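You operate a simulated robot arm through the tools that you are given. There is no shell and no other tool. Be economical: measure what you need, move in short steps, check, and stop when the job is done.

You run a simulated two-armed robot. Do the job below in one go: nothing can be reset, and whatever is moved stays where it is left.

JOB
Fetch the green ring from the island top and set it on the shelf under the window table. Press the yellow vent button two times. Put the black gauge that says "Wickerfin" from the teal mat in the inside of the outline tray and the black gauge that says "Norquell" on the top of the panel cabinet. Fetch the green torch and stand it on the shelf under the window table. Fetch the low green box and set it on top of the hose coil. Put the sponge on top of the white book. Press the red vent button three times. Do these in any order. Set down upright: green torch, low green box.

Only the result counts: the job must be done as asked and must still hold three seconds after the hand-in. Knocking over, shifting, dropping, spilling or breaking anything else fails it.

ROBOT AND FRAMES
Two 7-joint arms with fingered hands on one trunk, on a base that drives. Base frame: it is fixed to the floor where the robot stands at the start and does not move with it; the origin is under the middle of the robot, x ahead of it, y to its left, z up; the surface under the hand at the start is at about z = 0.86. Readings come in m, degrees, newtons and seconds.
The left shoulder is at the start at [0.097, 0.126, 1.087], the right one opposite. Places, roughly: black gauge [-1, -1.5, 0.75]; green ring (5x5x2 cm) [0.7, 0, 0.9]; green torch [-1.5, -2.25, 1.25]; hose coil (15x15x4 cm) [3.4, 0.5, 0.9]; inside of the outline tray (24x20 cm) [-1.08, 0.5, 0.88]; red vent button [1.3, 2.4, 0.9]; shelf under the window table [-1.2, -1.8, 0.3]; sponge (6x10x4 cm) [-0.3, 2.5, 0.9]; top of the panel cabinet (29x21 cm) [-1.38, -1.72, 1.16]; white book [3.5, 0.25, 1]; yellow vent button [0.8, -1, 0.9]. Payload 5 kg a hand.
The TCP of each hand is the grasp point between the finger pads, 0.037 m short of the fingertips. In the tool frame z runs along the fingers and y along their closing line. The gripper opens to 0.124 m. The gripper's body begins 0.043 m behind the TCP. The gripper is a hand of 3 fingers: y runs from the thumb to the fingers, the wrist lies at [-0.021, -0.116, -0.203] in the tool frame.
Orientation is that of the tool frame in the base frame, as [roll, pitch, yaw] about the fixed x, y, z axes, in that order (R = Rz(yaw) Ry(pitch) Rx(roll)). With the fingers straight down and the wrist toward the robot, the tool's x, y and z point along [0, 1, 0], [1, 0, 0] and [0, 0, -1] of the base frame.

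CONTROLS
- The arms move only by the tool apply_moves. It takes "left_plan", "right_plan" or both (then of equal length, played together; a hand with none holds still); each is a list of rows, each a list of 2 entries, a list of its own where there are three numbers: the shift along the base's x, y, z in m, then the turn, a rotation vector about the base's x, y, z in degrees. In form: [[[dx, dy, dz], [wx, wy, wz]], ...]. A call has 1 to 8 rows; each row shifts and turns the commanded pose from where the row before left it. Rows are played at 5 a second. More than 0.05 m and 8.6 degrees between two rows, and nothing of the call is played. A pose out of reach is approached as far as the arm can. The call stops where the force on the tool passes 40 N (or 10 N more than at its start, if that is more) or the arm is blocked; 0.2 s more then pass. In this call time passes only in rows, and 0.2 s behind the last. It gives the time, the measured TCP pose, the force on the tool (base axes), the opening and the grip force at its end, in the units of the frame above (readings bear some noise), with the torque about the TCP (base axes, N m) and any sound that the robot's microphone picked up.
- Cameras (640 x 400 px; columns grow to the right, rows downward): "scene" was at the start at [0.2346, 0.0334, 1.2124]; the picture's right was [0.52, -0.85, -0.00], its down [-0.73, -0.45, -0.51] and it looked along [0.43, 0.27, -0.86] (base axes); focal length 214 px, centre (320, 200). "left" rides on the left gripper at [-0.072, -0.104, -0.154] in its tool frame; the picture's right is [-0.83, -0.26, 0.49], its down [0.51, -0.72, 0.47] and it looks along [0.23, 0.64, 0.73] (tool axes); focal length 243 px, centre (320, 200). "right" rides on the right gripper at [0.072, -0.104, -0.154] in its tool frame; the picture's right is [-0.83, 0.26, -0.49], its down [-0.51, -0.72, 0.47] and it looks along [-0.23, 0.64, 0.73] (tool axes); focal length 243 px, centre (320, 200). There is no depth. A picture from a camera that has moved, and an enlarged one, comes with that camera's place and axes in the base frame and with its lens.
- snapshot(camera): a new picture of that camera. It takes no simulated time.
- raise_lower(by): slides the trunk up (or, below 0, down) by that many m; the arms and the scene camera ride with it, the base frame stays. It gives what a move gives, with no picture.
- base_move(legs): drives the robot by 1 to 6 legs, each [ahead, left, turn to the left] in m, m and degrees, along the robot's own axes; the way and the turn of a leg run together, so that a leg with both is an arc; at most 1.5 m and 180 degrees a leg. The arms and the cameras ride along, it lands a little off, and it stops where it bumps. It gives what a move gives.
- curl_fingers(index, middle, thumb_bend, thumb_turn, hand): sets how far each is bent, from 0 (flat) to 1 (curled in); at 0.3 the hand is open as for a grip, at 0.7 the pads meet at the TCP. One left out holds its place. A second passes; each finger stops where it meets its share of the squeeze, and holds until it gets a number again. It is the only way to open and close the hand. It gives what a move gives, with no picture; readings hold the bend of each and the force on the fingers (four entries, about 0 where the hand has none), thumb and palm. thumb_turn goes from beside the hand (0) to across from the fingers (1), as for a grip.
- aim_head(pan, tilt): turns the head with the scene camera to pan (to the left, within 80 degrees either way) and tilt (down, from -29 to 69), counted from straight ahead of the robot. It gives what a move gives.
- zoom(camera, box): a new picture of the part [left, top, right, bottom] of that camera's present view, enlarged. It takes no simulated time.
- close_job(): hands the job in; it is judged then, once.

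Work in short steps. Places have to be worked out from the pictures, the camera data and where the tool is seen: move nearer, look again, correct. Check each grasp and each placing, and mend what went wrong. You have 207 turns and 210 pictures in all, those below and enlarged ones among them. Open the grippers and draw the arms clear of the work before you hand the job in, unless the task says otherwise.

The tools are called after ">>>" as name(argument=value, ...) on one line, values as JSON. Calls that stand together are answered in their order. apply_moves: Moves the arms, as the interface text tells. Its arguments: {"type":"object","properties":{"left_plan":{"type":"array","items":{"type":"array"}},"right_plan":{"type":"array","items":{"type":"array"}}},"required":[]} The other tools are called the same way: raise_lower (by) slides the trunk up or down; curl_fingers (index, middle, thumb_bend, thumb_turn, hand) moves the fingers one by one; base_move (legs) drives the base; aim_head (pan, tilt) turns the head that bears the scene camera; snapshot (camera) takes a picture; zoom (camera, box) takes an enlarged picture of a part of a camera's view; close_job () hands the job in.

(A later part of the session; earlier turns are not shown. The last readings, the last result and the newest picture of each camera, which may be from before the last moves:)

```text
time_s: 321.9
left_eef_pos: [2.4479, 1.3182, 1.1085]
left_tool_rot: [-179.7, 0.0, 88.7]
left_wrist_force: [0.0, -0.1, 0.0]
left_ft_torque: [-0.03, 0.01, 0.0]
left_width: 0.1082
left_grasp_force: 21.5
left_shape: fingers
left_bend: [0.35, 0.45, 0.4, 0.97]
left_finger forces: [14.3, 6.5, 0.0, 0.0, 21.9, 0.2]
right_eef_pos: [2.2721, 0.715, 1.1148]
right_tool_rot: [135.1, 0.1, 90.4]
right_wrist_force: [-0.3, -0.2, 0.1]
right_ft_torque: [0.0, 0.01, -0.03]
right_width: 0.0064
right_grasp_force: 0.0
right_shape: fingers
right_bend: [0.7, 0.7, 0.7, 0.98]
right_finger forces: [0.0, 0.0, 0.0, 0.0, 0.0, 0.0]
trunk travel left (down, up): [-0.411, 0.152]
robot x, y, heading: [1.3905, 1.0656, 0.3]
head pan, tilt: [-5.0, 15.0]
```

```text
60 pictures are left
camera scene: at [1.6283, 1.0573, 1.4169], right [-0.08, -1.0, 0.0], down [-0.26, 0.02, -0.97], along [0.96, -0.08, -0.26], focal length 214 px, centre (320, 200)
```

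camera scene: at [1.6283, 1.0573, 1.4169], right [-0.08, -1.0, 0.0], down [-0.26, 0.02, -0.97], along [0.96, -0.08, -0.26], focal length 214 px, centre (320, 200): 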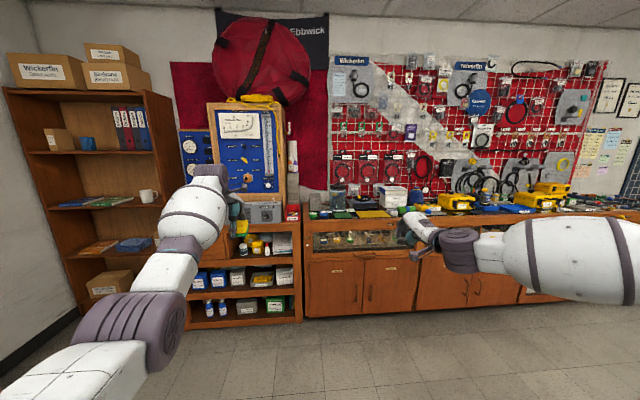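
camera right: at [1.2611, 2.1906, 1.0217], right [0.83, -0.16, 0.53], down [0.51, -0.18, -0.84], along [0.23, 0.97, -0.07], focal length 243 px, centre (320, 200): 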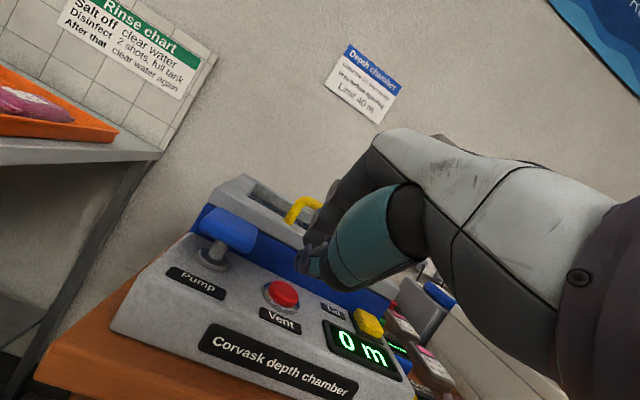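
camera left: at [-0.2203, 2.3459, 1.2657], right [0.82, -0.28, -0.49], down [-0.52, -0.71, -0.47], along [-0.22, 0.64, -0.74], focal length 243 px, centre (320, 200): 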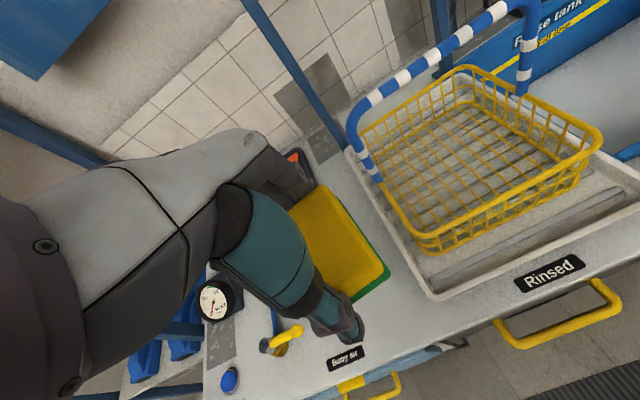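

>>> zoom(camera="scene", box=[290, 170, 450, 270])

>>> zoom(camera="scene", box=[430, 160, 630, 285])

>>> zoom(camera="scene", box=[180, 220, 310, 325])

```text
4.00 times, centred on (370, 220) of scene
camera zoom: at [1.6283, 1.0573, 1.4169], right [-0.08, -1.0, 0.0], down [-0.26, 0.02, -0.97], along [0.96, -0.08, -0.26], focal length 858 px, centre (120, 120)
```

zoom: 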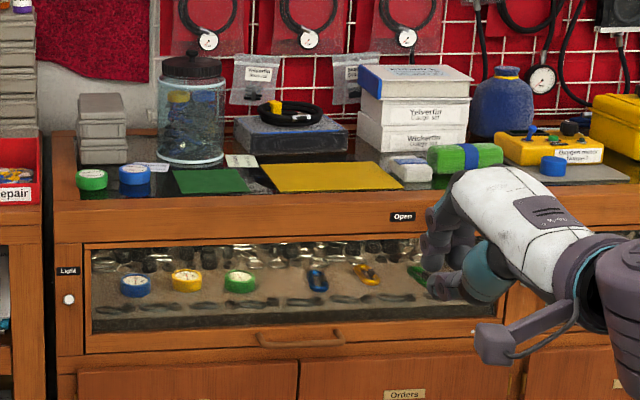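

```text
3.20 times, centred on (530, 222) of scene
camera zoom: at [1.6283, 1.0573, 1.4169], right [-0.08, -1.0, 0.0], down [-0.26, 0.02, -0.97], along [0.96, -0.08, -0.26], focal length 686 px, centre (-352, 128)
```

zoom: 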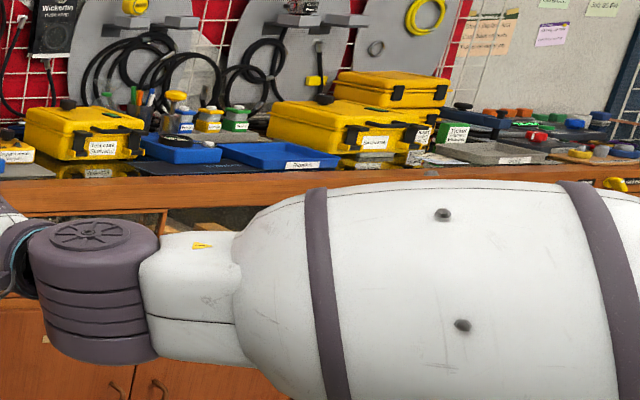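

```text
3.81 times, centred on (245, 272) of scene
camera zoom: at [1.6283, 1.0573, 1.4169], right [-0.08, -1.0, 0.0], down [-0.26, 0.02, -0.97], along [0.96, -0.08, -0.26], focal length 817 px, centre (606, -76)
```

zoom: 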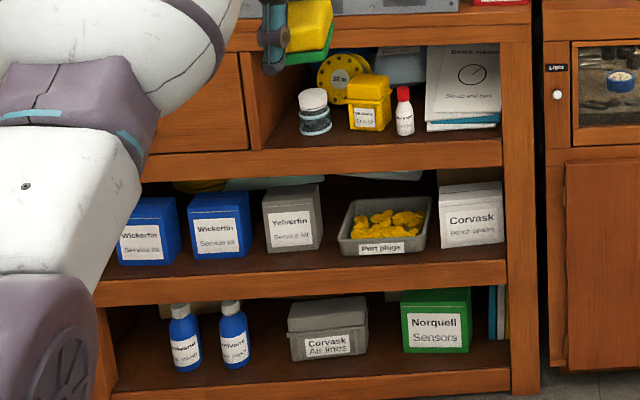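

Hose coil (black, with gauge) ≈[3.29,0.57] and white book stack ≈[3.4,0.26] are on the far cabinet. Raise and drive nearer to look closely.

>>> raise_lower(by=0.15)

>>> base_move(legs=[[0.45, 0, 0], [0, -0.98, 0], [0.2, 0, 0]])

>>> aim_head(pan=10, tilt=35)

>>> snapshot(camera="scene")

>>> snapshot(camera="left")

>>> snapshot(camera="right")

```text
time_s: 323.6
left_eef_pos: [2.428, 1.319, 1.3772]
left_tool_rot: [173.8, -0.1, 88.7]
left_wrist_force: [-0.6, 0.1, -0.9]
left_ft_torque: [0.0, -0.02, 0.0]
left_width: 0.1079
left_grasp_force: 21.0
left_shape: fingers
left_bend: [0.35, 0.45, 0.41, 0.97]
left_finger forces: [14.3, 6.5, 0.1, 0.1, 21.7, 0.0]
right_eef_pos: [2.2717, 0.7174, 1.2606]
right_tool_rot: [135.4, 0.0, 90.4]
right_wrist_force: [0.7, -0.7, -0.6]
right_ft_torque: [0.01, -0.02, 0.0]
right_width: 0.0065
right_grasp_force: 0.0
right_shape: fingers
right_bend: [0.7, 0.7, 0.7, 0.98]
right_finger forces: [0.0, 0.1, 0.0, 0.0, 0.0, 0.0]
trunk travel left (down, up): [-0.561, 0.002]
robot x, y, heading: [1.3909, 1.0643, 0.2]
head pan, tilt: [-5.0, 15.0]
```

```text
time_s: 336.1
left_eef_pos: [3.0698, 0.3549, 1.3899]
left_tool_rot: [173.2, -0.3, 89.2]
left_wrist_force: [-1.2, 0.0, 1.4]
left_ft_torque: [0.02, -0.05, 0.0]
left_width: 0.1079
left_grasp_force: 21.3
left_shape: fingers
left_bend: [0.35, 0.45, 0.41, 0.97]
left_finger forces: [14.4, 6.5, 0.0, 0.0, 21.7, 0.1]
right_eef_pos: [2.9223, -0.2499, 1.271]
right_tool_rot: [134.8, 0.0, 91.0]
right_wrist_force: [0.1, -0.5, 0.4]
right_ft_torque: [-0.02, 0.04, 0.01]
right_width: 0.0065
right_grasp_force: 0.0
right_shape: fingers
right_bend: [0.7, 0.7, 0.7, 0.98]
right_finger forces: [0.1, 0.0, 0.0, 0.1, 0.1, 0.0]
trunk travel left (down, up): [-0.561, 0.002]
robot x, y, heading: [2.0408, 0.0864, 0.8]
head pan, tilt: [-5.0, 15.0]
```

```text
time_s: 336.9
left_eef_pos: [3.0751, 0.3549, 1.383]
left_tool_rot: [173.4, -0.2, 89.4]
left_wrist_force: [0.2, 0.5, -0.8]
left_ft_torque: [0.0, 0.01, 0.0]
left_width: 0.1077
left_grasp_force: 21.5
left_shape: fingers
left_bend: [0.35, 0.45, 0.41, 0.97]
left_finger forces: [14.2, 6.6, 0.0, 0.1, 21.7, 0.1]
right_eef_pos: [2.9271, -0.2506, 1.2645]
right_tool_rot: [135.1, 0.0, 90.9]
right_wrist_force: [0.3, 0.9, 0.0]
right_ft_torque: [-0.02, -0.01, 0.02]
right_width: 0.0063
right_grasp_force: 0.1
right_shape: fingers
right_bend: [0.7, 0.7, 0.7, 0.98]
right_finger forces: [0.0, 0.1, 0.0, 0.0, 0.1, 0.0]
trunk travel left (down, up): [-0.561, 0.002]
robot x, y, heading: [2.0406, 0.0869, 0.7]
head pan, tilt: [10.0, 35.0]
```

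```text
56 pictures are left
camera scene: at [2.1592, 0.1056, 1.5634], right [0.19, -0.98, 0.0], down [-0.56, -0.11, -0.82], along [0.81, 0.15, -0.57], focal length 214 px, centre (320, 200)
```

scene: 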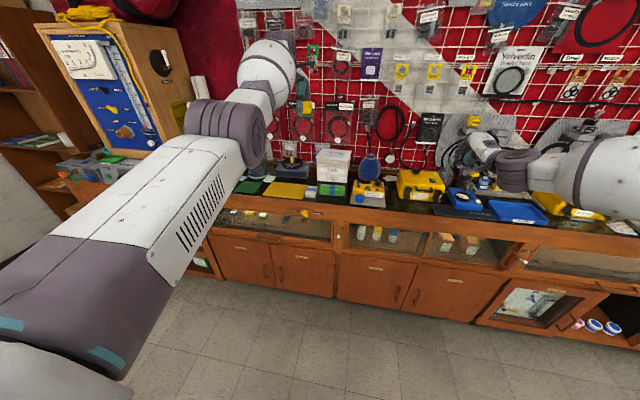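

```text
55 pictures are left
camera left: at [2.9529, 0.2835, 1.5254], right [-0.21, -0.83, -0.52], down [-0.66, 0.52, -0.55], along [0.72, 0.23, -0.65], focal length 243 px, centre (320, 200)
```

left: 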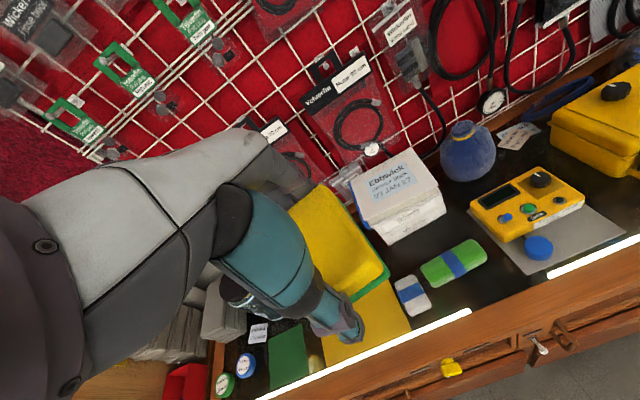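

```text
54 pictures are left
camera right: at [2.7419, -0.181, 1.2988], right [-0.15, -0.83, 0.53], down [-0.17, -0.51, -0.84], along [0.97, -0.22, -0.07], focal length 243 px, centre (320, 200)
```

right: 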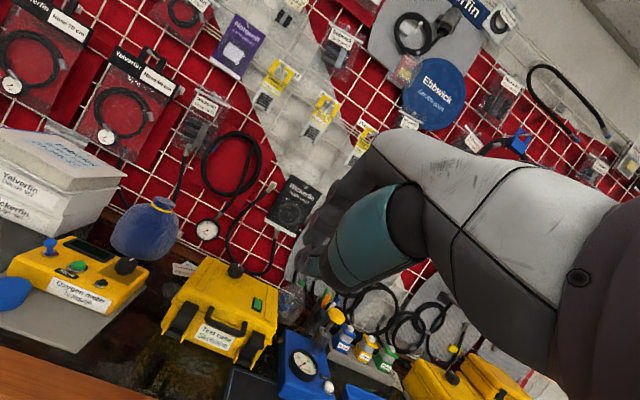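

>>> zoom(camera="left", box=[330, 130, 610, 320])

>>> zoom(camera="scene", box=[230, 140, 400, 230])

```text
2.11 times, centred on (470, 225) of left
camera zoom: at [2.9529, 0.2835, 1.5254], right [-0.21, -0.83, -0.52], down [-0.66, 0.52, -0.55], along [0.72, 0.23, -0.65], focal length 511 px, centre (4, 147)
```

zoom: 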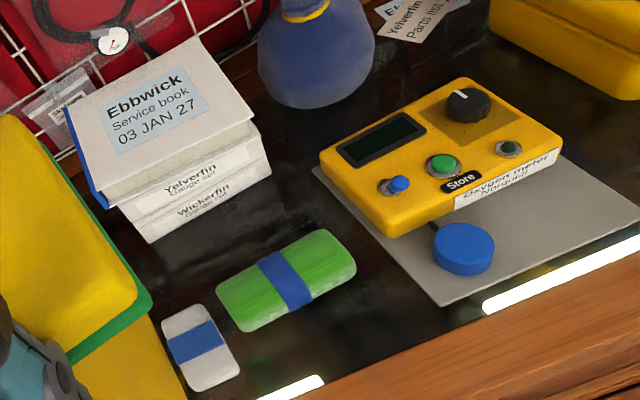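

```text
3.76 times, centred on (315, 185) of scene
camera zoom: at [2.1592, 0.1056, 1.5634], right [0.19, -0.98, 0.0], down [-0.56, -0.11, -0.82], along [0.81, 0.15, -0.57], focal length 807 px, centre (339, 256)
```

zoom: 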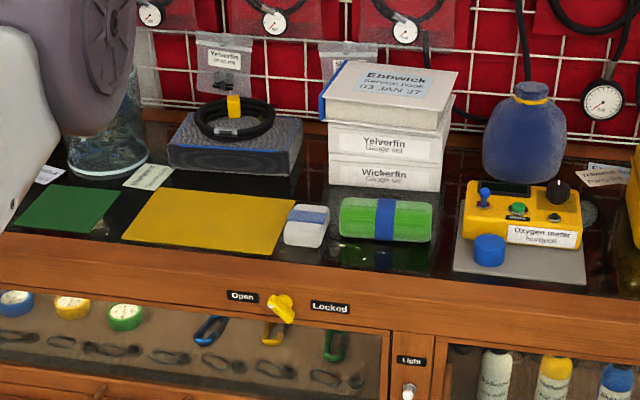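

White service book top centre ≈[3.382,0.242,1.05]. Drive the sponge over it and straighten the hand.

>>> base_move(legs=[[0.24, -0.09, -0.7]])

>>> apply_moves(left_plan=[[[0.02, 0, -0.03], [0, 6.6, 0]], [[0.02, 0, -0.04], [0, 0, 0]], [[0.02, 0, -0.04], [0, 0, 0]], [[0, 0, -0.04], [0, 0, 0]]])

>>> snapshot(camera="left")

>>> zoom(camera="scene", box=[220, 120, 460, 270])

```text
time_s: 338.7
left_eef_pos: [3.3103, 0.2621, 1.3898]
left_tool_rot: [173.1, -0.1, 88.9]
left_wrist_force: [-0.4, -0.4, 0.7]
left_ft_torque: [-0.05, -0.05, 0.04]
left_width: 0.1081
left_grasp_force: 21.2
left_shape: fingers
left_bend: [0.35, 0.45, 0.41, 0.97]
left_finger forces: [14.3, 6.5, 0.0, 0.0, 21.7, 0.0]
right_eef_pos: [3.1586, -0.3424, 1.27]
right_tool_rot: [134.8, 0.1, 90.6]
right_wrist_force: [-0.6, -0.1, 1.4]
right_ft_torque: [-0.03, 0.0, 0.0]
right_width: 0.0063
right_grasp_force: 0.1
right_shape: fingers
right_bend: [0.7, 0.7, 0.7, 0.98]
right_finger forces: [0.0, 0.0, 0.0, 0.0, 0.1, 0.0]
trunk travel left (down, up): [-0.561, 0.002]
robot x, y, heading: [2.2797, 0.0021, 0.2]
head pan, tilt: [10.0, 35.0]
```

```text
time_s: 339.7
left_eef_pos: [3.3177, 0.2534, 1.2243]
left_tool_rot: [-179.8, 0.0, 88.9]
left_wrist_force: [0.3, 0.7, 0.2]
left_ft_torque: [-0.01, 0.04, 0.01]
left_width: 0.1076
left_grasp_force: 21.4
left_shape: fingers
left_bend: [0.35, 0.45, 0.41, 0.97]
left_finger forces: [14.2, 6.6, 0.0, 0.1, 21.5, 0.1]
left hand out of reach, approached as far as the arm can: row 1, 2, 3
right_eef_pos: [3.1655, -0.3425, 1.2597]
right_tool_rot: [135.4, 0.1, 90.5]
right_wrist_force: [-0.3, 0.1, 0.2]
right_ft_torque: [0.02, 0.0, 0.04]
right_width: 0.0067
right_grasp_force: 0.0
right_shape: fingers
right_bend: [0.7, 0.7, 0.7, 0.98]
right_finger forces: [0.1, 0.1, 0.0, 0.1, 0.0, 0.1]
trunk travel left (down, up): [-0.561, 0.002]
robot x, y, heading: [2.2789, 0.0029, 0.4]
head pan, tilt: [10.0, 35.0]
```

```text
51 pictures are left
camera left: at [3.2117, 0.1836, 1.3798], right [-0.28, -0.82, -0.49], down [-0.71, 0.52, -0.47], along [0.64, 0.22, -0.73], focal length 243 px, centre (320, 200)
```

left: 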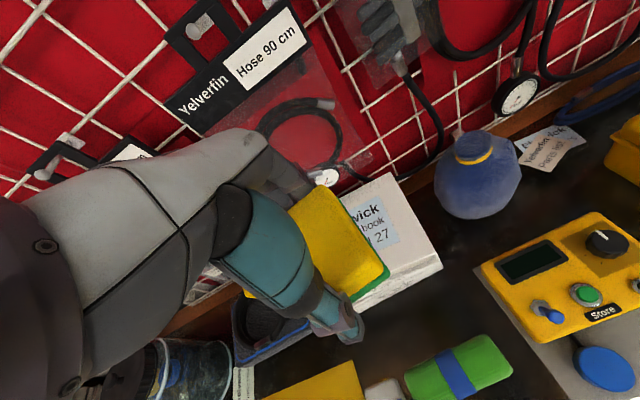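

```text
2.67 times, centred on (340, 195) of scene
camera zoom: at [2.4017, 0.0184, 1.5626], right [0.18, -0.98, 0.0], down [-0.57, -0.1, -0.82], along [0.8, 0.15, -0.58], focal length 572 px, centre (267, 213)
```

zoom: 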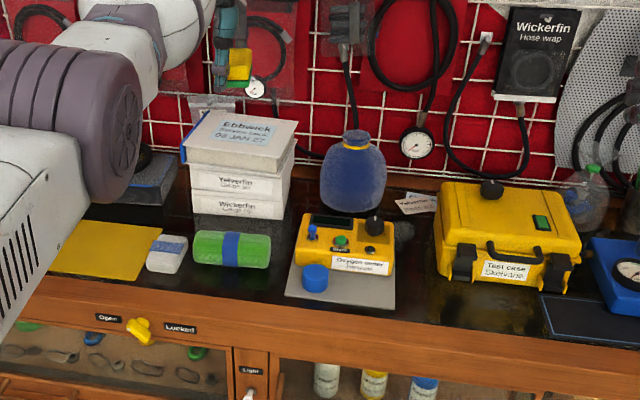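

Drive 6.5 cm further so the sponge is centred on the book, then lower gently.

>>> base_move(legs=[[0.065, 0, 0]])

>>> apply_moves(left_plan=[[[0, 0, -0.04], [0, 0, 0]], [[0, 0, -0.04], [0, 0, 0]], [[0, 0, -0.025], [0, 0, 0]]])

>>> snapshot(camera="left")

```text
time_s: 340.7
left_eef_pos: [3.3665, 0.2541, 1.2501]
left_tool_rot: [178.9, -0.1, 89.1]
left_wrist_force: [-1.0, 0.0, 1.7]
left_ft_torque: [0.06, -0.07, 0.01]
left_width: 0.1075
left_grasp_force: 21.4
left_shape: fingers
left_bend: [0.35, 0.45, 0.41, 0.97]
left_finger forces: [14.2, 6.5, 0.1, 0.1, 21.6, 0.0]
right_eef_pos: [3.2125, -0.3441, 1.2811]
right_tool_rot: [134.1, 0.0, 90.5]
right_wrist_force: [-2.3, 0.0, 0.6]
right_ft_torque: [-0.01, 0.04, -0.04]
right_width: 0.0068
right_grasp_force: 0.1
right_shape: fingers
right_bend: [0.7, 0.7, 0.7, 0.98]
right_finger forces: [0.0, 0.0, 0.0, 0.0, 0.0, 0.0]
trunk travel left (down, up): [-0.561, 0.002]
robot x, y, heading: [2.3407, 0.0038, 0.4]
head pan, tilt: [10.0, 35.0]
```

```text
time_s: 341.5
left_eef_pos: [3.379, 0.2526, 1.1273]
left_tool_rot: [179.6, 0.0, 88.9]
left_wrist_force: [-0.2, -0.6, -1.2]
left_ft_torque: [-0.04, -0.03, 0.02]
left_width: 0.1075
left_grasp_force: 21.2
left_shape: fingers
left_bend: [0.35, 0.45, 0.41, 0.97]
left_finger forces: [14.2, 6.5, 0.1, 0.0, 21.4, 0.0]
right_eef_pos: [3.225, -0.3442, 1.2665]
right_tool_rot: [134.9, 0.0, 90.5]
right_wrist_force: [0.2, 0.2, 0.2]
right_ft_torque: [-0.01, -0.02, 0.0]
right_width: 0.0065
right_grasp_force: 0.0
right_shape: fingers
right_bend: [0.7, 0.7, 0.7, 0.98]
right_finger forces: [0.1, 0.0, 0.0, 0.1, 0.0, 0.1]
trunk travel left (down, up): [-0.561, 0.002]
robot x, y, heading: [2.3462, 0.0004, 0.5]
head pan, tilt: [10.0, 35.0]
```

```text
49 pictures are left
camera left: at [3.2711, 0.1825, 1.2822], right [-0.27, -0.82, -0.49], down [-0.71, 0.52, -0.47], along [0.65, 0.22, -0.73], focal length 243 px, centre (320, 200)
```

left: 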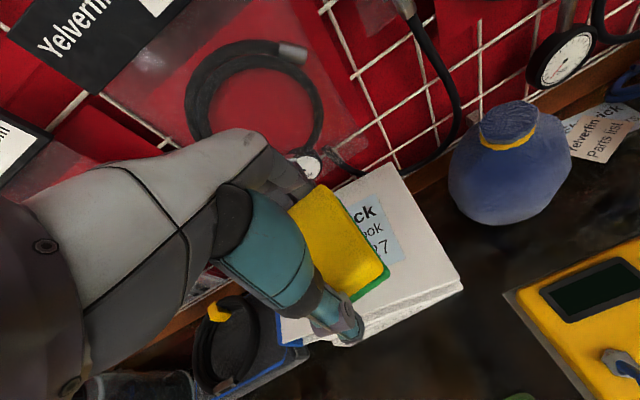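

Over the book. Lower to contact.

>>> apply_moves(left_plan=[[[0, 0, -0.012], [0, 0, 0]], [[0, 0, -0.01], [0, 0, 0]], [[0, 0, -0.007], [0, 0, 0]]])

```text
time_s: 342.3
left_eef_pos: [3.3781, 0.254, 1.0955]
left_tool_rot: [180.0, 0.0, 88.8]
left_wrist_force: [0.5, 0.3, 0.2]
left_ft_torque: [-0.03, 0.03, 0.0]
left_width: 0.1074
left_grasp_force: 20.8
left_shape: fingers
left_bend: [0.35, 0.45, 0.41, 0.97]
left_finger forces: [14.1, 6.5, 0.0, 0.0, 21.4, 0.0]
right_eef_pos: [3.2269, -0.3436, 1.2642]
right_tool_rot: [135.0, 0.0, 90.5]
right_wrist_force: [-0.3, 0.2, -0.4]
right_ft_torque: [0.0, -0.04, 0.02]
right_width: 0.0065
right_grasp_force: 0.0
right_shape: fingers
right_bend: [0.7, 0.7, 0.7, 0.98]
right_finger forces: [0.0, 0.0, 0.0, 0.0, 0.0, 0.0]
trunk travel left (down, up): [-0.561, 0.002]
robot x, y, heading: [2.3401, -0.002, 0.5]
head pan, tilt: [10.0, 35.0]
```

>>> apply_moves(left_plan=[[[0, 0, -0.006], [0, 0, 0]], [[0, 0, -0.005], [0, 0, 0]], [[0, 0, -0.004], [0, 0, 0]]])

>>> snapshot(camera="left")

```text
time_s: 343.1
left_eef_pos: [3.3766, 0.2541, 1.0837]
left_tool_rot: [179.7, 0.0, 89.0]
left_wrist_force: [0.4, 0.1, 0.0]
left_ft_torque: [-0.01, -0.01, -0.02]
left_width: 0.1074
left_grasp_force: 21.4
left_shape: fingers
left_bend: [0.35, 0.45, 0.41, 0.97]
left_finger forces: [14.2, 6.3, 0.0, 0.0, 21.3, 0.0]
right_eef_pos: [3.2257, -0.3434, 1.266]
right_tool_rot: [135.0, 0.0, 90.5]
right_wrist_force: [0.7, 0.1, 0.5]
right_ft_torque: [-0.02, -0.03, 0.01]
right_width: 0.0064
right_grasp_force: 0.1
right_shape: fingers
right_bend: [0.7, 0.7, 0.7, 0.98]
right_finger forces: [0.0, 0.1, 0.0, 0.0, 0.0, 0.0]
trunk travel left (down, up): [-0.561, 0.002]
robot x, y, heading: [2.3404, 0.0033, 0.5]
head pan, tilt: [10.0, 35.0]
```

```text
48 pictures are left
camera left: at [3.2714, 0.1835, 1.2386], right [-0.27, -0.82, -0.49], down [-0.71, 0.52, -0.47], along [0.65, 0.22, -0.73], focal length 243 px, centre (320, 200)
```

left: 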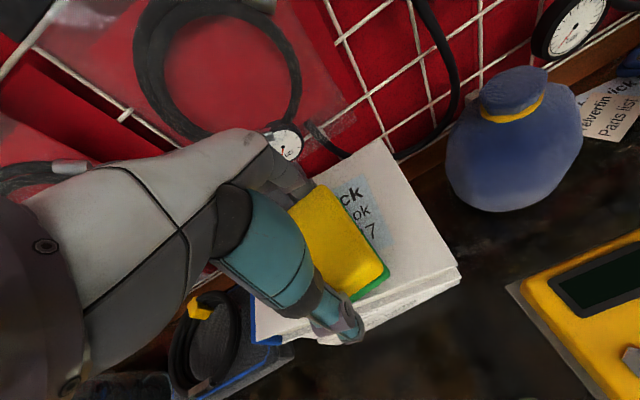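

>>> apply_moves(left_plan=[[[0, 0, -0.006], [0, 0, 0]], [[0, 0, -0.006], [0, 0, 0]], [[0, 0, -0.006], [0, 0, 0]]])

```text
time_s: 343.9
left_eef_pos: [3.3763, 0.2526, 1.0748]
left_tool_rot: [179.2, -0.1, 89.0]
left_wrist_force: [2.3, 0.6, 15.3]
left_ft_torque: [0.21, -0.9, -0.01]
left_width: 0.1071
left_grasp_force: 27.7
left_shape: fingers
left_bend: [0.35, 0.44, 0.41, 0.97]
left_finger forces: [15.6, 19.7, 0.1, 0.0, 20.5, 0.1]
right_eef_pos: [3.223, -0.3435, 1.2706]
right_tool_rot: [134.7, -0.1, 90.7]
right_wrist_force: [0.5, -1.0, -1.0]
right_ft_torque: [0.01, 0.02, 0.01]
right_width: 0.0067
right_grasp_force: 0.1
right_shape: fingers
right_bend: [0.7, 0.7, 0.7, 0.98]
right_finger forces: [0.0, 0.1, 0.0, 0.1, 0.0, 0.1]
trunk travel left (down, up): [-0.561, 0.002]
robot x, y, heading: [2.3431, 0.0026, 0.2]
head pan, tilt: [10.0, 35.0]
```

Contact. Ease up, open wide, and rise.

>>> apply_moves(left_plan=[[[0, 0, 0.006], [0, 0, 0]]])

>>> curl_fingers(hand="left", index=0.27, middle=0.27, thumb_bend=0.27)

>>> apply_moves(left_plan=[[[0, 0, 0.02], [0, 0, 0]], [[0, 0, 0.035], [0, 0, 0]], [[0, 0, 0.045], [0, 0, 0]], [[-0.02, 0, 0.04], [0, 0, 0]]])

>>> snapshot(camera="left")

```text
time_s: 344.3
left_eef_pos: [3.3757, 0.2537, 1.0732]
left_tool_rot: [179.6, -0.1, 88.9]
left_wrist_force: [3.1, 0.1, 13.2]
left_ft_torque: [0.16, -0.89, -0.02]
left_width: 0.1073
left_grasp_force: 27.5
left_shape: fingers
left_bend: [0.35, 0.44, 0.41, 0.97]
left_finger forces: [15.9, 18.1, 0.1, 0.1, 20.2, 0.1]
right_eef_pos: [3.2238, -0.3436, 1.2674]
right_tool_rot: [134.9, -0.1, 90.6]
right_wrist_force: [0.5, -0.6, -0.2]
right_ft_torque: [0.04, -0.03, 0.01]
right_width: 0.0066
right_grasp_force: 0.1
right_shape: fingers
right_bend: [0.7, 0.7, 0.7, 0.98]
right_finger forces: [0.0, 0.0, 0.0, 0.0, 0.0, 0.1]
trunk travel left (down, up): [-0.561, 0.002]
robot x, y, heading: [2.3403, 0.0035, 0.4]
head pan, tilt: [10.0, 35.0]
```

```text
time_s: 345.3
left_eef_pos: [3.3765, 0.2534, 1.0703]
left_tool_rot: [180.0, 0.0, 88.9]
left_wrist_force: [1.0, 0.1, 0.3]
left_ft_torque: [0.02, -0.02, -0.01]
left_width: 0.1366
left_grasp_force: 0.0
left_shape: fingers
left_bend: [0.27, 0.27, 0.27, 0.97]
left_finger forces: [0.0, 0.0, 0.0, 0.1, 0.0, 0.1]
right_eef_pos: [3.225, -0.3431, 1.2659]
right_tool_rot: [134.9, 0.0, 90.5]
right_wrist_force: [-0.8, 0.1, -0.1]
right_ft_torque: [-0.03, 0.03, 0.0]
right_width: 0.0064
right_grasp_force: 0.0
right_shape: fingers
right_bend: [0.7, 0.7, 0.7, 0.98]
right_finger forces: [0.0, 0.0, 0.0, 0.0, 0.1, 0.1]
trunk travel left (down, up): [-0.561, 0.002]
robot x, y, heading: [2.3443, 0.0039, 0.5]
head pan, tilt: [10.0, 35.0]
```

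```text
time_s: 346.3
left_eef_pos: [3.3561, 0.2563, 1.2092]
left_tool_rot: [179.8, 0.0, 88.9]
left_wrist_force: [0.3, 0.0, 0.9]
left_ft_torque: [-0.01, -0.01, -0.01]
left_width: 0.137
left_grasp_force: 0.0
left_shape: fingers
left_bend: [0.27, 0.27, 0.27, 0.97]
left_finger forces: [0.1, 0.1, 0.0, 0.0, 0.1, 0.1]
right_eef_pos: [3.2252, -0.3419, 1.2667]
right_tool_rot: [135.0, 0.1, 90.6]
right_wrist_force: [-0.2, -0.6, 0.1]
right_ft_torque: [0.02, 0.0, -0.06]
right_width: 0.0065
right_grasp_force: 0.2
right_shape: fingers
right_bend: [0.7, 0.7, 0.7, 0.98]
right_finger forces: [0.0, 0.1, 0.1, 0.0, 0.0, 0.0]
trunk travel left (down, up): [-0.561, 0.002]
robot x, y, heading: [2.3396, 0.0015, 0.3]
head pan, tilt: [10.0, 35.0]
```

```text
47 pictures are left
camera left: at [3.2501, 0.1863, 1.3654], right [-0.28, -0.82, -0.49], down [-0.71, 0.52, -0.47], along [0.65, 0.22, -0.73], focal length 243 px, centre (320, 200)
```

left: 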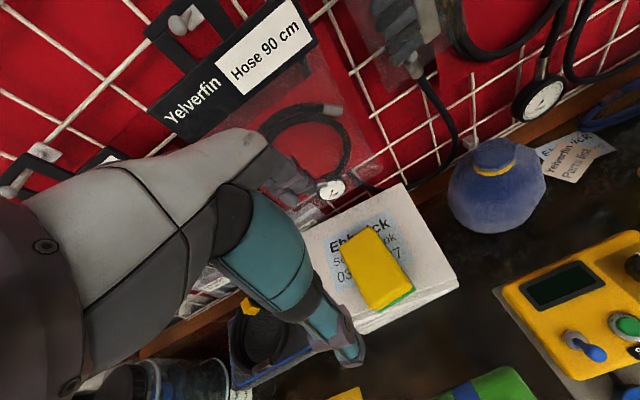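

Sponge is on the book. Now survey the rest of this counter for the low green box.

>>> aim_head(pan=-35, tilt=30)

>>> snapshot(camera="scene")

>>> zoom(camera="right", box=[180, 230, 500, 400])

```text
time_s: 347.4
left_eef_pos: [3.3577, 0.2569, 1.2096]
left_tool_rot: [179.9, 0.0, 89.0]
left_wrist_force: [-0.3, -0.1, 0.3]
left_ft_torque: [-0.02, -0.02, 0.0]
left_width: 0.137
left_grasp_force: 0.1
left_shape: fingers
left_bend: [0.27, 0.27, 0.27, 0.97]
left_finger forces: [0.0, 0.1, 0.1, 0.0, 0.0, 0.1]
right_eef_pos: [3.2261, -0.3442, 1.2661]
right_tool_rot: [134.9, 0.1, 90.4]
right_wrist_force: [-1.0, 0.3, -1.0]
right_ft_torque: [0.0, 0.03, 0.02]
right_width: 0.0064
right_grasp_force: 0.1
right_shape: fingers
right_bend: [0.7, 0.7, 0.7, 0.98]
right_finger forces: [0.1, 0.0, 0.1, 0.0, 0.0, 0.0]
trunk travel left (down, up): [-0.561, 0.002]
robot x, y, heading: [2.3413, 0.0047, 0.5]
head pan, tilt: [-35.0, 30.0]
```

```text
46 pictures are left
camera scene: at [2.4482, -0.049, 1.5712], right [-0.57, -0.82, 0.0], down [-0.41, 0.28, -0.87], along [0.71, -0.49, -0.5], focal length 214 px, centre (320, 200)
```

scene: 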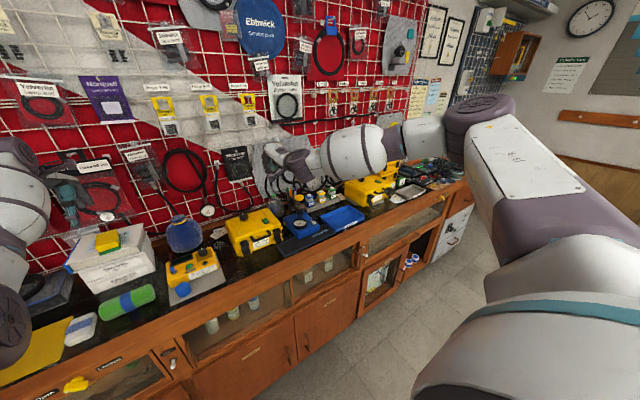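

```text
2.00 times, centred on (340, 315) of right
camera zoom: at [3.0412, -0.2724, 1.3001], right [-0.15, -0.83, 0.53], down [-0.17, -0.51, -0.84], along [0.97, -0.22, -0.06], focal length 485 px, centre (280, -30)
```

zoom: 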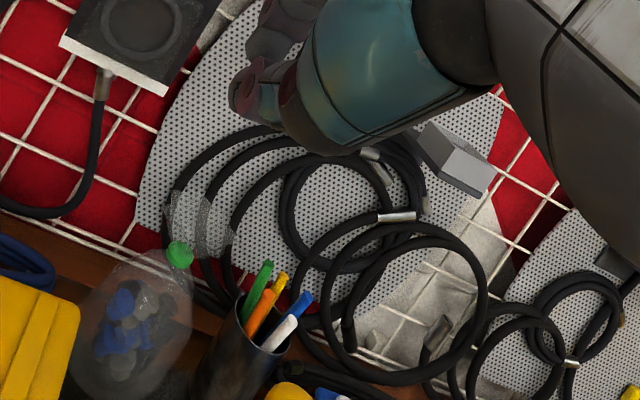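

>>> zoom(camera="scene", box=[270, 150, 480, 270])

>>> zoom(camera="scene", box=[40, 270, 180, 360])

```text
3.05 times, centred on (375, 210) of scene
camera zoom: at [2.4482, -0.049, 1.5712], right [-0.57, -0.82, 0.0], down [-0.41, 0.28, -0.87], along [0.71, -0.49, -0.5], focal length 654 px, centre (152, 170)
```

zoom: 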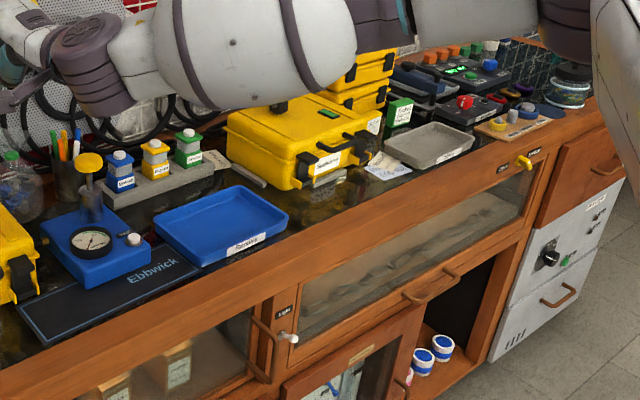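

```text
4.44 times, centred on (110, 315) of scene
camera zoom: at [2.4482, -0.049, 1.5712], right [-0.57, -0.82, 0.0], down [-0.41, 0.28, -0.87], along [0.71, -0.49, -0.5], focal length 953 px, centre (1253, -311)
```

zoom: 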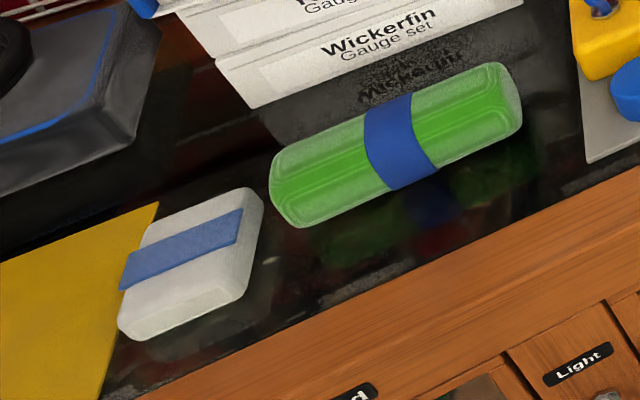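

>>> zoom(camera="scene", box=[380, 165, 430, 205])

```text
10.00 times, centred on (405, 185) of scene
camera zoom: at [2.4482, -0.049, 1.5712], right [-0.57, -0.82, 0.0], down [-0.41, 0.28, -0.87], along [0.71, -0.49, -0.5], focal length 2145 px, centre (-530, 350)
```

zoom: 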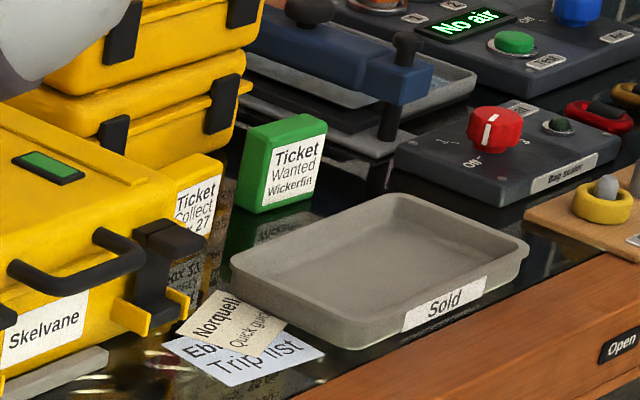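

That's only a ticket box. I go back to the blue bench, whose lower shelf held a low lidded green box, to inspect it.

>>> base_move(legs=[[-0.5, 0, 0], [0, 1.1, 0], [-1.45, 0, 0], [0, 0, 180]])

>>> aim_head(pan=25, tilt=30)

>>> snapshot(camera="scene")

```text
time_s: 373.9
left_eef_pos: [-0.6357, 0.8486, 1.2114]
left_tool_rot: [179.8, 0.0, -92.4]
left_wrist_force: [-0.4, 0.5, -0.1]
left_ft_torque: [0.03, -0.01, 0.0]
left_width: 0.1369
left_grasp_force: 0.1
left_shape: fingers
left_bend: [0.27, 0.27, 0.27, 0.97]
left_finger forces: [0.0, 0.0, 0.0, 0.0, 0.1, 0.0]
right_eef_pos: [-0.4892, 1.4449, 1.2661]
right_tool_rot: [134.9, 0.0, -90.9]
right_wrist_force: [0.3, 0.0, -0.6]
right_ft_torque: [0.01, 0.02, 0.0]
right_width: 0.0065
right_grasp_force: 0.1
right_shape: fingers
right_bend: [0.7, 0.7, 0.7, 0.98]
right_finger forces: [0.1, 0.1, 0.0, 0.1, 0.0, 0.0]
trunk travel left (down, up): [-0.561, 0.002]
robot x, y, heading: [0.3865, 1.0768, 178.8]
head pan, tilt: [-35.0, 30.0]
```

```text
time_s: 375.2
left_eef_pos: [-0.6353, 0.8485, 1.2117]
left_tool_rot: [179.8, 0.1, -92.4]
left_wrist_force: [0.8, -0.1, 0.4]
left_ft_torque: [0.01, -0.02, 0.01]
left_width: 0.1371
left_grasp_force: 0.0
left_shape: fingers
left_bend: [0.27, 0.27, 0.27, 0.97]
left_finger forces: [0.0, 0.0, 0.1, 0.0, 0.0, 0.1]
right_eef_pos: [-0.488, 1.4446, 1.2665]
right_tool_rot: [135.0, 0.0, -90.9]
right_wrist_force: [0.1, 0.1, 0.3]
right_ft_torque: [-0.01, 0.01, 0.0]
right_width: 0.0063
right_grasp_force: 0.0
right_shape: fingers
right_bend: [0.7, 0.7, 0.7, 0.98]
right_finger forces: [0.0, 0.0, 0.0, 0.1, 0.0, 0.0]
trunk travel left (down, up): [-0.561, 0.002]
robot x, y, heading: [0.3854, 1.0782, 179.2]
head pan, tilt: [25.0, 30.0]
```

```text
41 pictures are left
camera scene: at [0.2748, 1.0406, 1.5712], right [-0.4, 0.91, 0.0], down [0.46, 0.2, -0.87], along [-0.79, -0.35, -0.5], focal length 214 px, centre (320, 200)
```

scene: 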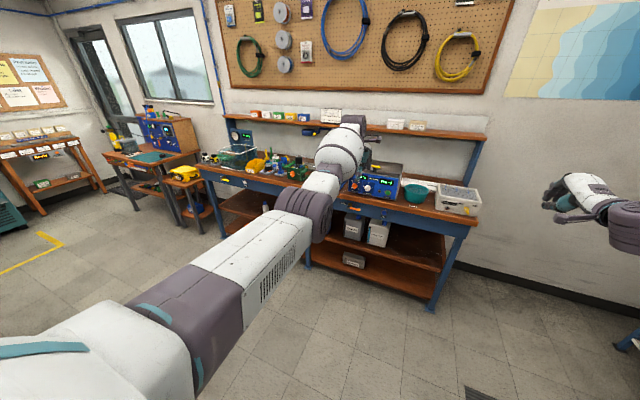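

>>> base_move(legs=[[0.28, 0, 0.8], [0, 0.62, 0]])

>>> aim_head(pan=20, tilt=45)

>>> snapshot(camera="scene")

```text
time_s: 382.6
left_eef_pos: [-0.9178, 0.2232, 1.2104]
left_tool_rot: [179.8, -0.1, -91.8]
left_wrist_force: [0.1, 1.7, -0.4]
left_ft_torque: [-0.03, 0.0, 0.05]
left_width: 0.1373
left_grasp_force: 0.1
left_shape: fingers
left_bend: [0.27, 0.27, 0.27, 0.97]
left_finger forces: [0.0, 0.0, 0.0, 0.0, 0.1, 0.1]
right_eef_pos: [-0.7781, 0.8213, 1.2671]
right_tool_rot: [135.0, -0.1, -90.1]
right_wrist_force: [-0.2, 0.2, -0.1]
right_ft_torque: [0.01, -0.02, -0.01]
right_width: 0.0065
right_grasp_force: 0.1
right_shape: fingers
right_bend: [0.7, 0.7, 0.7, 0.98]
right_finger forces: [0.1, 0.0, 0.1, 0.0, 0.0, 0.0]
trunk travel left (down, up): [-0.561, 0.002]
robot x, y, heading: [0.0996, 0.4608, 179.6]
head pan, tilt: [25.0, 30.0]
```

```text
time_s: 383.4
left_eef_pos: [-0.917, 0.2226, 1.2105]
left_tool_rot: [179.7, 0.0, -91.8]
left_wrist_force: [-0.7, 1.0, 0.8]
left_ft_torque: [0.01, -0.02, 0.0]
left_width: 0.137
left_grasp_force: 0.1
left_shape: fingers
left_bend: [0.27, 0.27, 0.27, 0.97]
left_finger forces: [0.0, 0.1, 0.1, 0.0, 0.0, 0.0]
right_eef_pos: [-0.7771, 0.8201, 1.2661]
right_tool_rot: [135.1, 0.0, -90.1]
right_wrist_force: [-0.1, 0.5, 0.6]
right_ft_torque: [0.01, 0.02, 0.04]
right_width: 0.0064
right_grasp_force: 0.1
right_shape: fingers
right_bend: [0.7, 0.7, 0.7, 0.98]
right_finger forces: [0.1, 0.1, 0.0, 0.1, 0.1, 0.1]
trunk travel left (down, up): [-0.561, 0.002]
robot x, y, heading: [0.1049, 0.4662, 179.5]
head pan, tilt: [20.0, 45.0]
```

```text
40 pictures are left
camera scene: at [-0.0038, 0.4372, 1.5486], right [-0.34, 0.94, 0.0], down [0.67, 0.24, -0.71], along [-0.67, -0.24, -0.71], focal length 214 px, centre (320, 200)
```

scene: 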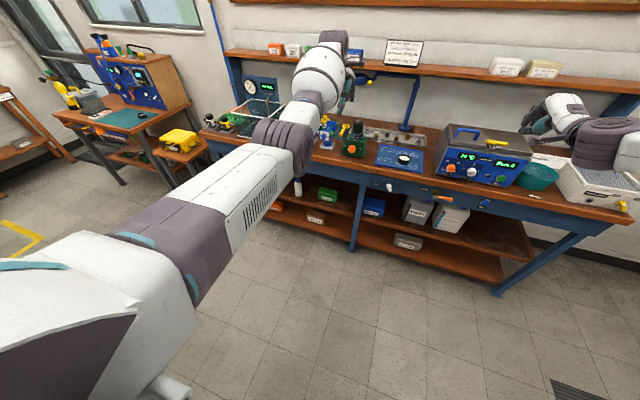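

>>> zoom(camera="scene", box=[260, 170, 480, 270])

>>> zoom(camera="scene", box=[310, 180, 345, 205])

```text
2.91 times, centred on (370, 220) of scene
camera zoom: at [-0.0038, 0.4372, 1.5486], right [-0.34, 0.94, 0.0], down [0.67, 0.24, -0.71], along [-0.67, -0.24, -0.71], focal length 624 px, centre (174, 142)
```

zoom: 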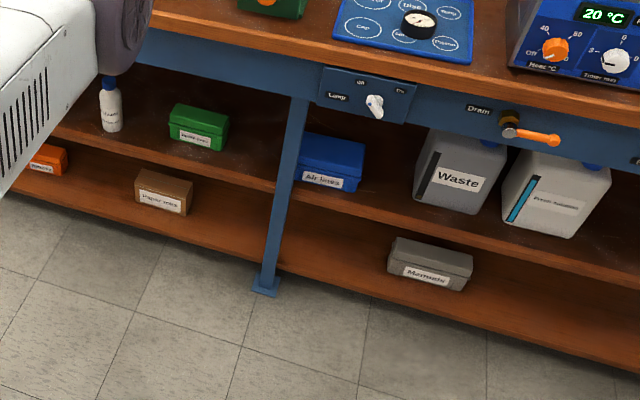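

```text
16.00 times, centred on (328, 192) of scene
camera zoom: at [-0.0038, 0.4372, 1.5486], right [-0.34, 0.94, 0.0], down [0.67, 0.24, -0.71], along [-0.67, -0.24, -0.71], focal length 3432 px, centre (200, 320)
```

zoom: 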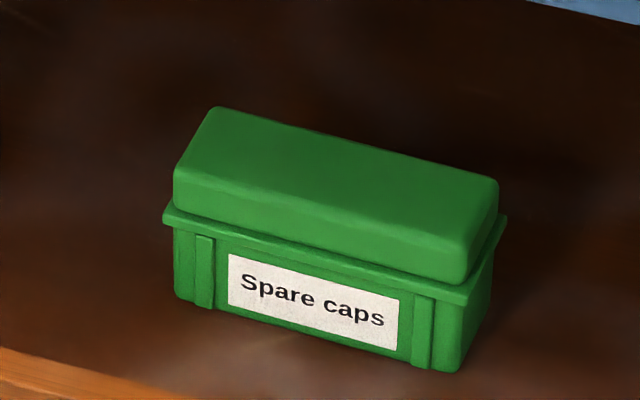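

This "Spare caps" box is a low lidded green box. Check the other green box at the far table for comparison.

>>> aim_head(pan=70, tilt=22)

>>> snapshot(camera="scene")

```text
time_s: 384.6
left_eef_pos: [-0.9165, 0.2237, 1.2085]
left_tool_rot: [179.8, 0.0, -91.8]
left_wrist_force: [0.0, 0.8, -0.3]
left_ft_torque: [0.0, 0.0, 0.0]
left_width: 0.1368
left_grasp_force: 0.1
left_shape: fingers
left_bend: [0.27, 0.27, 0.27, 0.97]
left_finger forces: [0.1, 0.1, 0.0, 0.0, 0.0, 0.0]
right_eef_pos: [-0.7779, 0.8203, 1.2651]
right_tool_rot: [135.1, 0.0, -90.3]
right_wrist_force: [-0.2, -0.7, 0.2]
right_ft_torque: [-0.03, -0.01, -0.01]
right_width: 0.0067
right_grasp_force: 0.0
right_shape: fingers
right_bend: [0.7, 0.7, 0.7, 0.98]
right_finger forces: [0.1, 0.0, 0.0, 0.1, 0.1, 0.1]
trunk travel left (down, up): [-0.561, 0.002]
robot x, y, heading: [0.101, 0.4632, 179.6]
head pan, tilt: [70.0, 22.0]
```

```text
37 pictures are left
camera scene: at [0.0405, 0.3777, 1.584], right [-0.94, 0.35, 0.0], down [0.13, 0.35, -0.93], along [-0.32, -0.87, -0.38], focal length 214 px, centre (320, 200)
```

scene: 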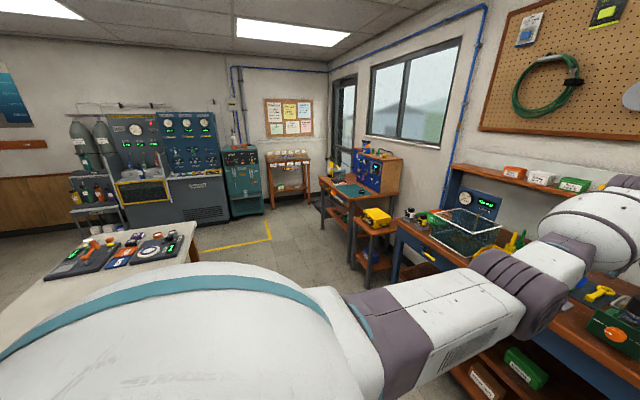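

>>> zoom(camera="scene", box=[265, 165, 315, 205])

>>> zoom(camera="scene", box=[490, 150, 640, 240])

```text
10.00 times, centred on (290, 185) of scene
camera zoom: at [0.0405, 0.3777, 1.584], right [-0.94, 0.35, 0.0], down [0.13, 0.35, -0.93], along [-0.32, -0.87, -0.38], focal length 2145 px, centre (620, 350)
```

zoom: 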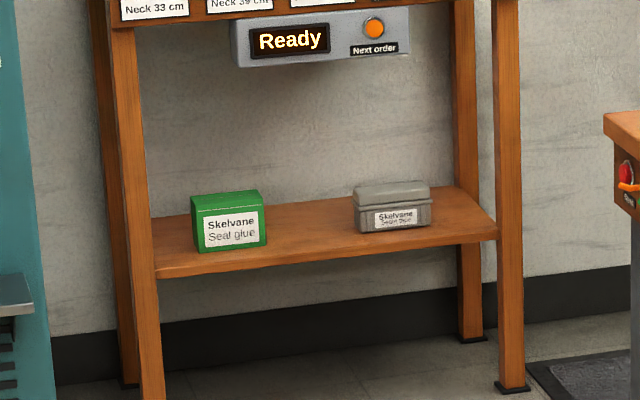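

```text
4.27 times, centred on (565, 195) of scene
camera zoom: at [0.0405, 0.3777, 1.584], right [-0.94, 0.35, 0.0], down [0.13, 0.35, -0.93], along [-0.32, -0.87, -0.38], focal length 915 px, centre (-725, 221)
```

zoom: 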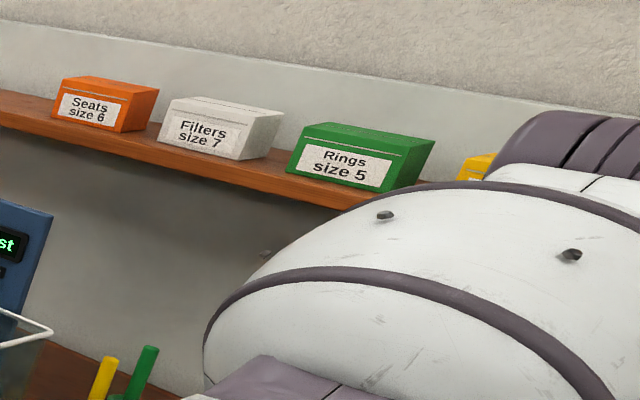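

"Spare caps" is the only low (lidded) green box; others are cube/bins. It sits at ≈[-1.13,0.105,0.435] on the blue bench's shelf. Retract the left hand and raise the right one, then lower the trunk.

>>> apply_moves(left_plan=[[[0.037, 0, 0], [0, 0, 0]], [[0.037, 0, 0], [0, 0, 0]], [[0.037, 0, 0], [0, 0, 0]], [[0.037, 0, 0], [0, 0, 0]], [[0.037, 0, 0], [0, 0, 0]], [[0.037, 0, 0], [0, 0, 0]], [[0.037, 0, 0], [0, 0, 0]], [[0.037, 0, 0], [0, 0, 0]]], right_plan=[[[0.015, 0, 0.045], [0, 0, 0]], [[0.015, 0, 0.045], [0, 0, 0]], [[0.015, 0, 0.045], [0, 0, 0]], [[0.015, 0, 0.045], [0, 0, 0]], [[0.015, 0, 0.045], [0, 0, 0]], [[0.015, 0, 0.045], [0, 0, 0]], [[0.015, 0, 0.045], [0, 0, 0]], [[0.015, 0, 0.045], [0, 0, 0]]])

>>> raise_lower(by=-0.4)

>>> aim_head(pan=15, tilt=35)

>>> snapshot(camera="scene")

```text
time_s: 386.4
left_eef_pos: [-0.6162, 0.2203, 1.2131]
left_tool_rot: [179.5, 0.0, -91.9]
left_wrist_force: [0.0, -0.8, 0.6]
left_ft_torque: [-0.01, 0.02, -0.02]
left_width: 0.1375
left_grasp_force: 0.2
left_shape: fingers
left_bend: [0.27, 0.27, 0.27, 0.97]
left_finger forces: [0.0, 0.0, 0.0, 0.0, 0.0, 0.0]
right_eef_pos: [-0.6537, 0.82, 1.6305]
right_tool_rot: [134.8, 0.1, -90.3]
right_wrist_force: [0.8, -0.7, 1.3]
right_ft_torque: [-0.03, -0.01, -0.02]
right_width: 0.0068
right_grasp_force: 0.1
right_shape: fingers
right_bend: [0.7, 0.7, 0.7, 0.98]
right_finger forces: [0.1, 0.0, 0.1, 0.1, 0.0, 0.0]
trunk travel left (down, up): [-0.561, 0.002]
robot x, y, heading: [0.1025, 0.462, 179.7]
head pan, tilt: [70.0, 22.0]
```

```text
time_s: 390.2
left_eef_pos: [-0.6216, 0.2227, 0.8105]
left_tool_rot: [179.7, -0.1, -91.8]
left_wrist_force: [-0.4, 0.0, 0.4]
left_ft_torque: [0.04, 0.04, -0.01]
left_width: 0.137
left_grasp_force: 0.1
left_shape: fingers
left_bend: [0.27, 0.27, 0.27, 0.97]
left_finger forces: [0.0, 0.0, 0.0, 0.0, 0.0, 0.0]
right_eef_pos: [-0.6578, 0.8207, 1.2264]
right_tool_rot: [134.8, 0.0, -90.1]
right_wrist_force: [0.5, -1.1, 0.4]
right_ft_torque: [0.01, -0.02, -0.01]
right_width: 0.0067
right_grasp_force: 0.0
right_shape: fingers
right_bend: [0.7, 0.7, 0.7, 0.98]
right_finger forces: [0.0, 0.0, 0.1, 0.1, 0.1, 0.1]
trunk travel left (down, up): [-0.161, 0.402]
robot x, y, heading: [0.1014, 0.464, 179.6]
head pan, tilt: [70.0, 22.0]
```

```text
time_s: 391.5
left_eef_pos: [-0.6223, 0.223, 0.8101]
left_tool_rot: [179.8, 0.0, -91.8]
left_wrist_force: [0.0, -0.3, 0.1]
left_ft_torque: [0.0, -0.03, 0.01]
left_width: 0.1372
left_grasp_force: 0.0
left_shape: fingers
left_bend: [0.27, 0.27, 0.27, 0.97]
left_finger forces: [0.0, 0.0, 0.1, 0.1, 0.0, 0.0]
right_eef_pos: [-0.6577, 0.8206, 1.2259]
right_tool_rot: [135.0, 0.0, -90.3]
right_wrist_force: [0.3, -0.6, -0.6]
right_ft_torque: [-0.01, -0.02, -0.01]
right_width: 0.0065
right_grasp_force: 0.1
right_shape: fingers
right_bend: [0.7, 0.7, 0.7, 0.98]
right_finger forces: [0.1, 0.1, 0.0, 0.0, 0.0, 0.0]
trunk travel left (down, up): [-0.161, 0.402]
robot x, y, heading: [0.103, 0.463, 179.7]
head pan, tilt: [15.0, 35.0]
```

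```text
34 pictures are left
camera scene: at [-0.1993, 0.4434, 1.1173], right [-0.25, 0.97, 0.0], down [0.55, 0.15, -0.82], along [-0.79, -0.21, -0.57], focal length 214 px, centre (320, 200)
```

scene: 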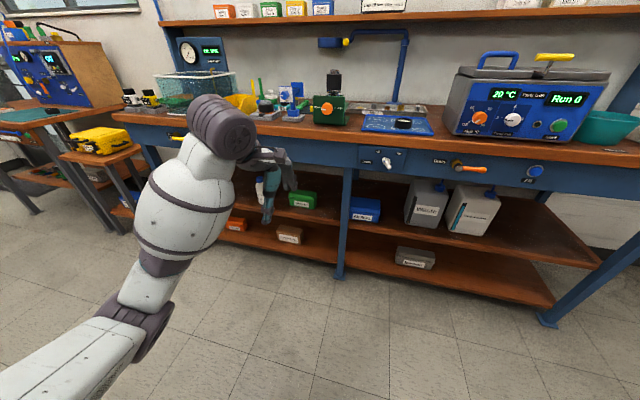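

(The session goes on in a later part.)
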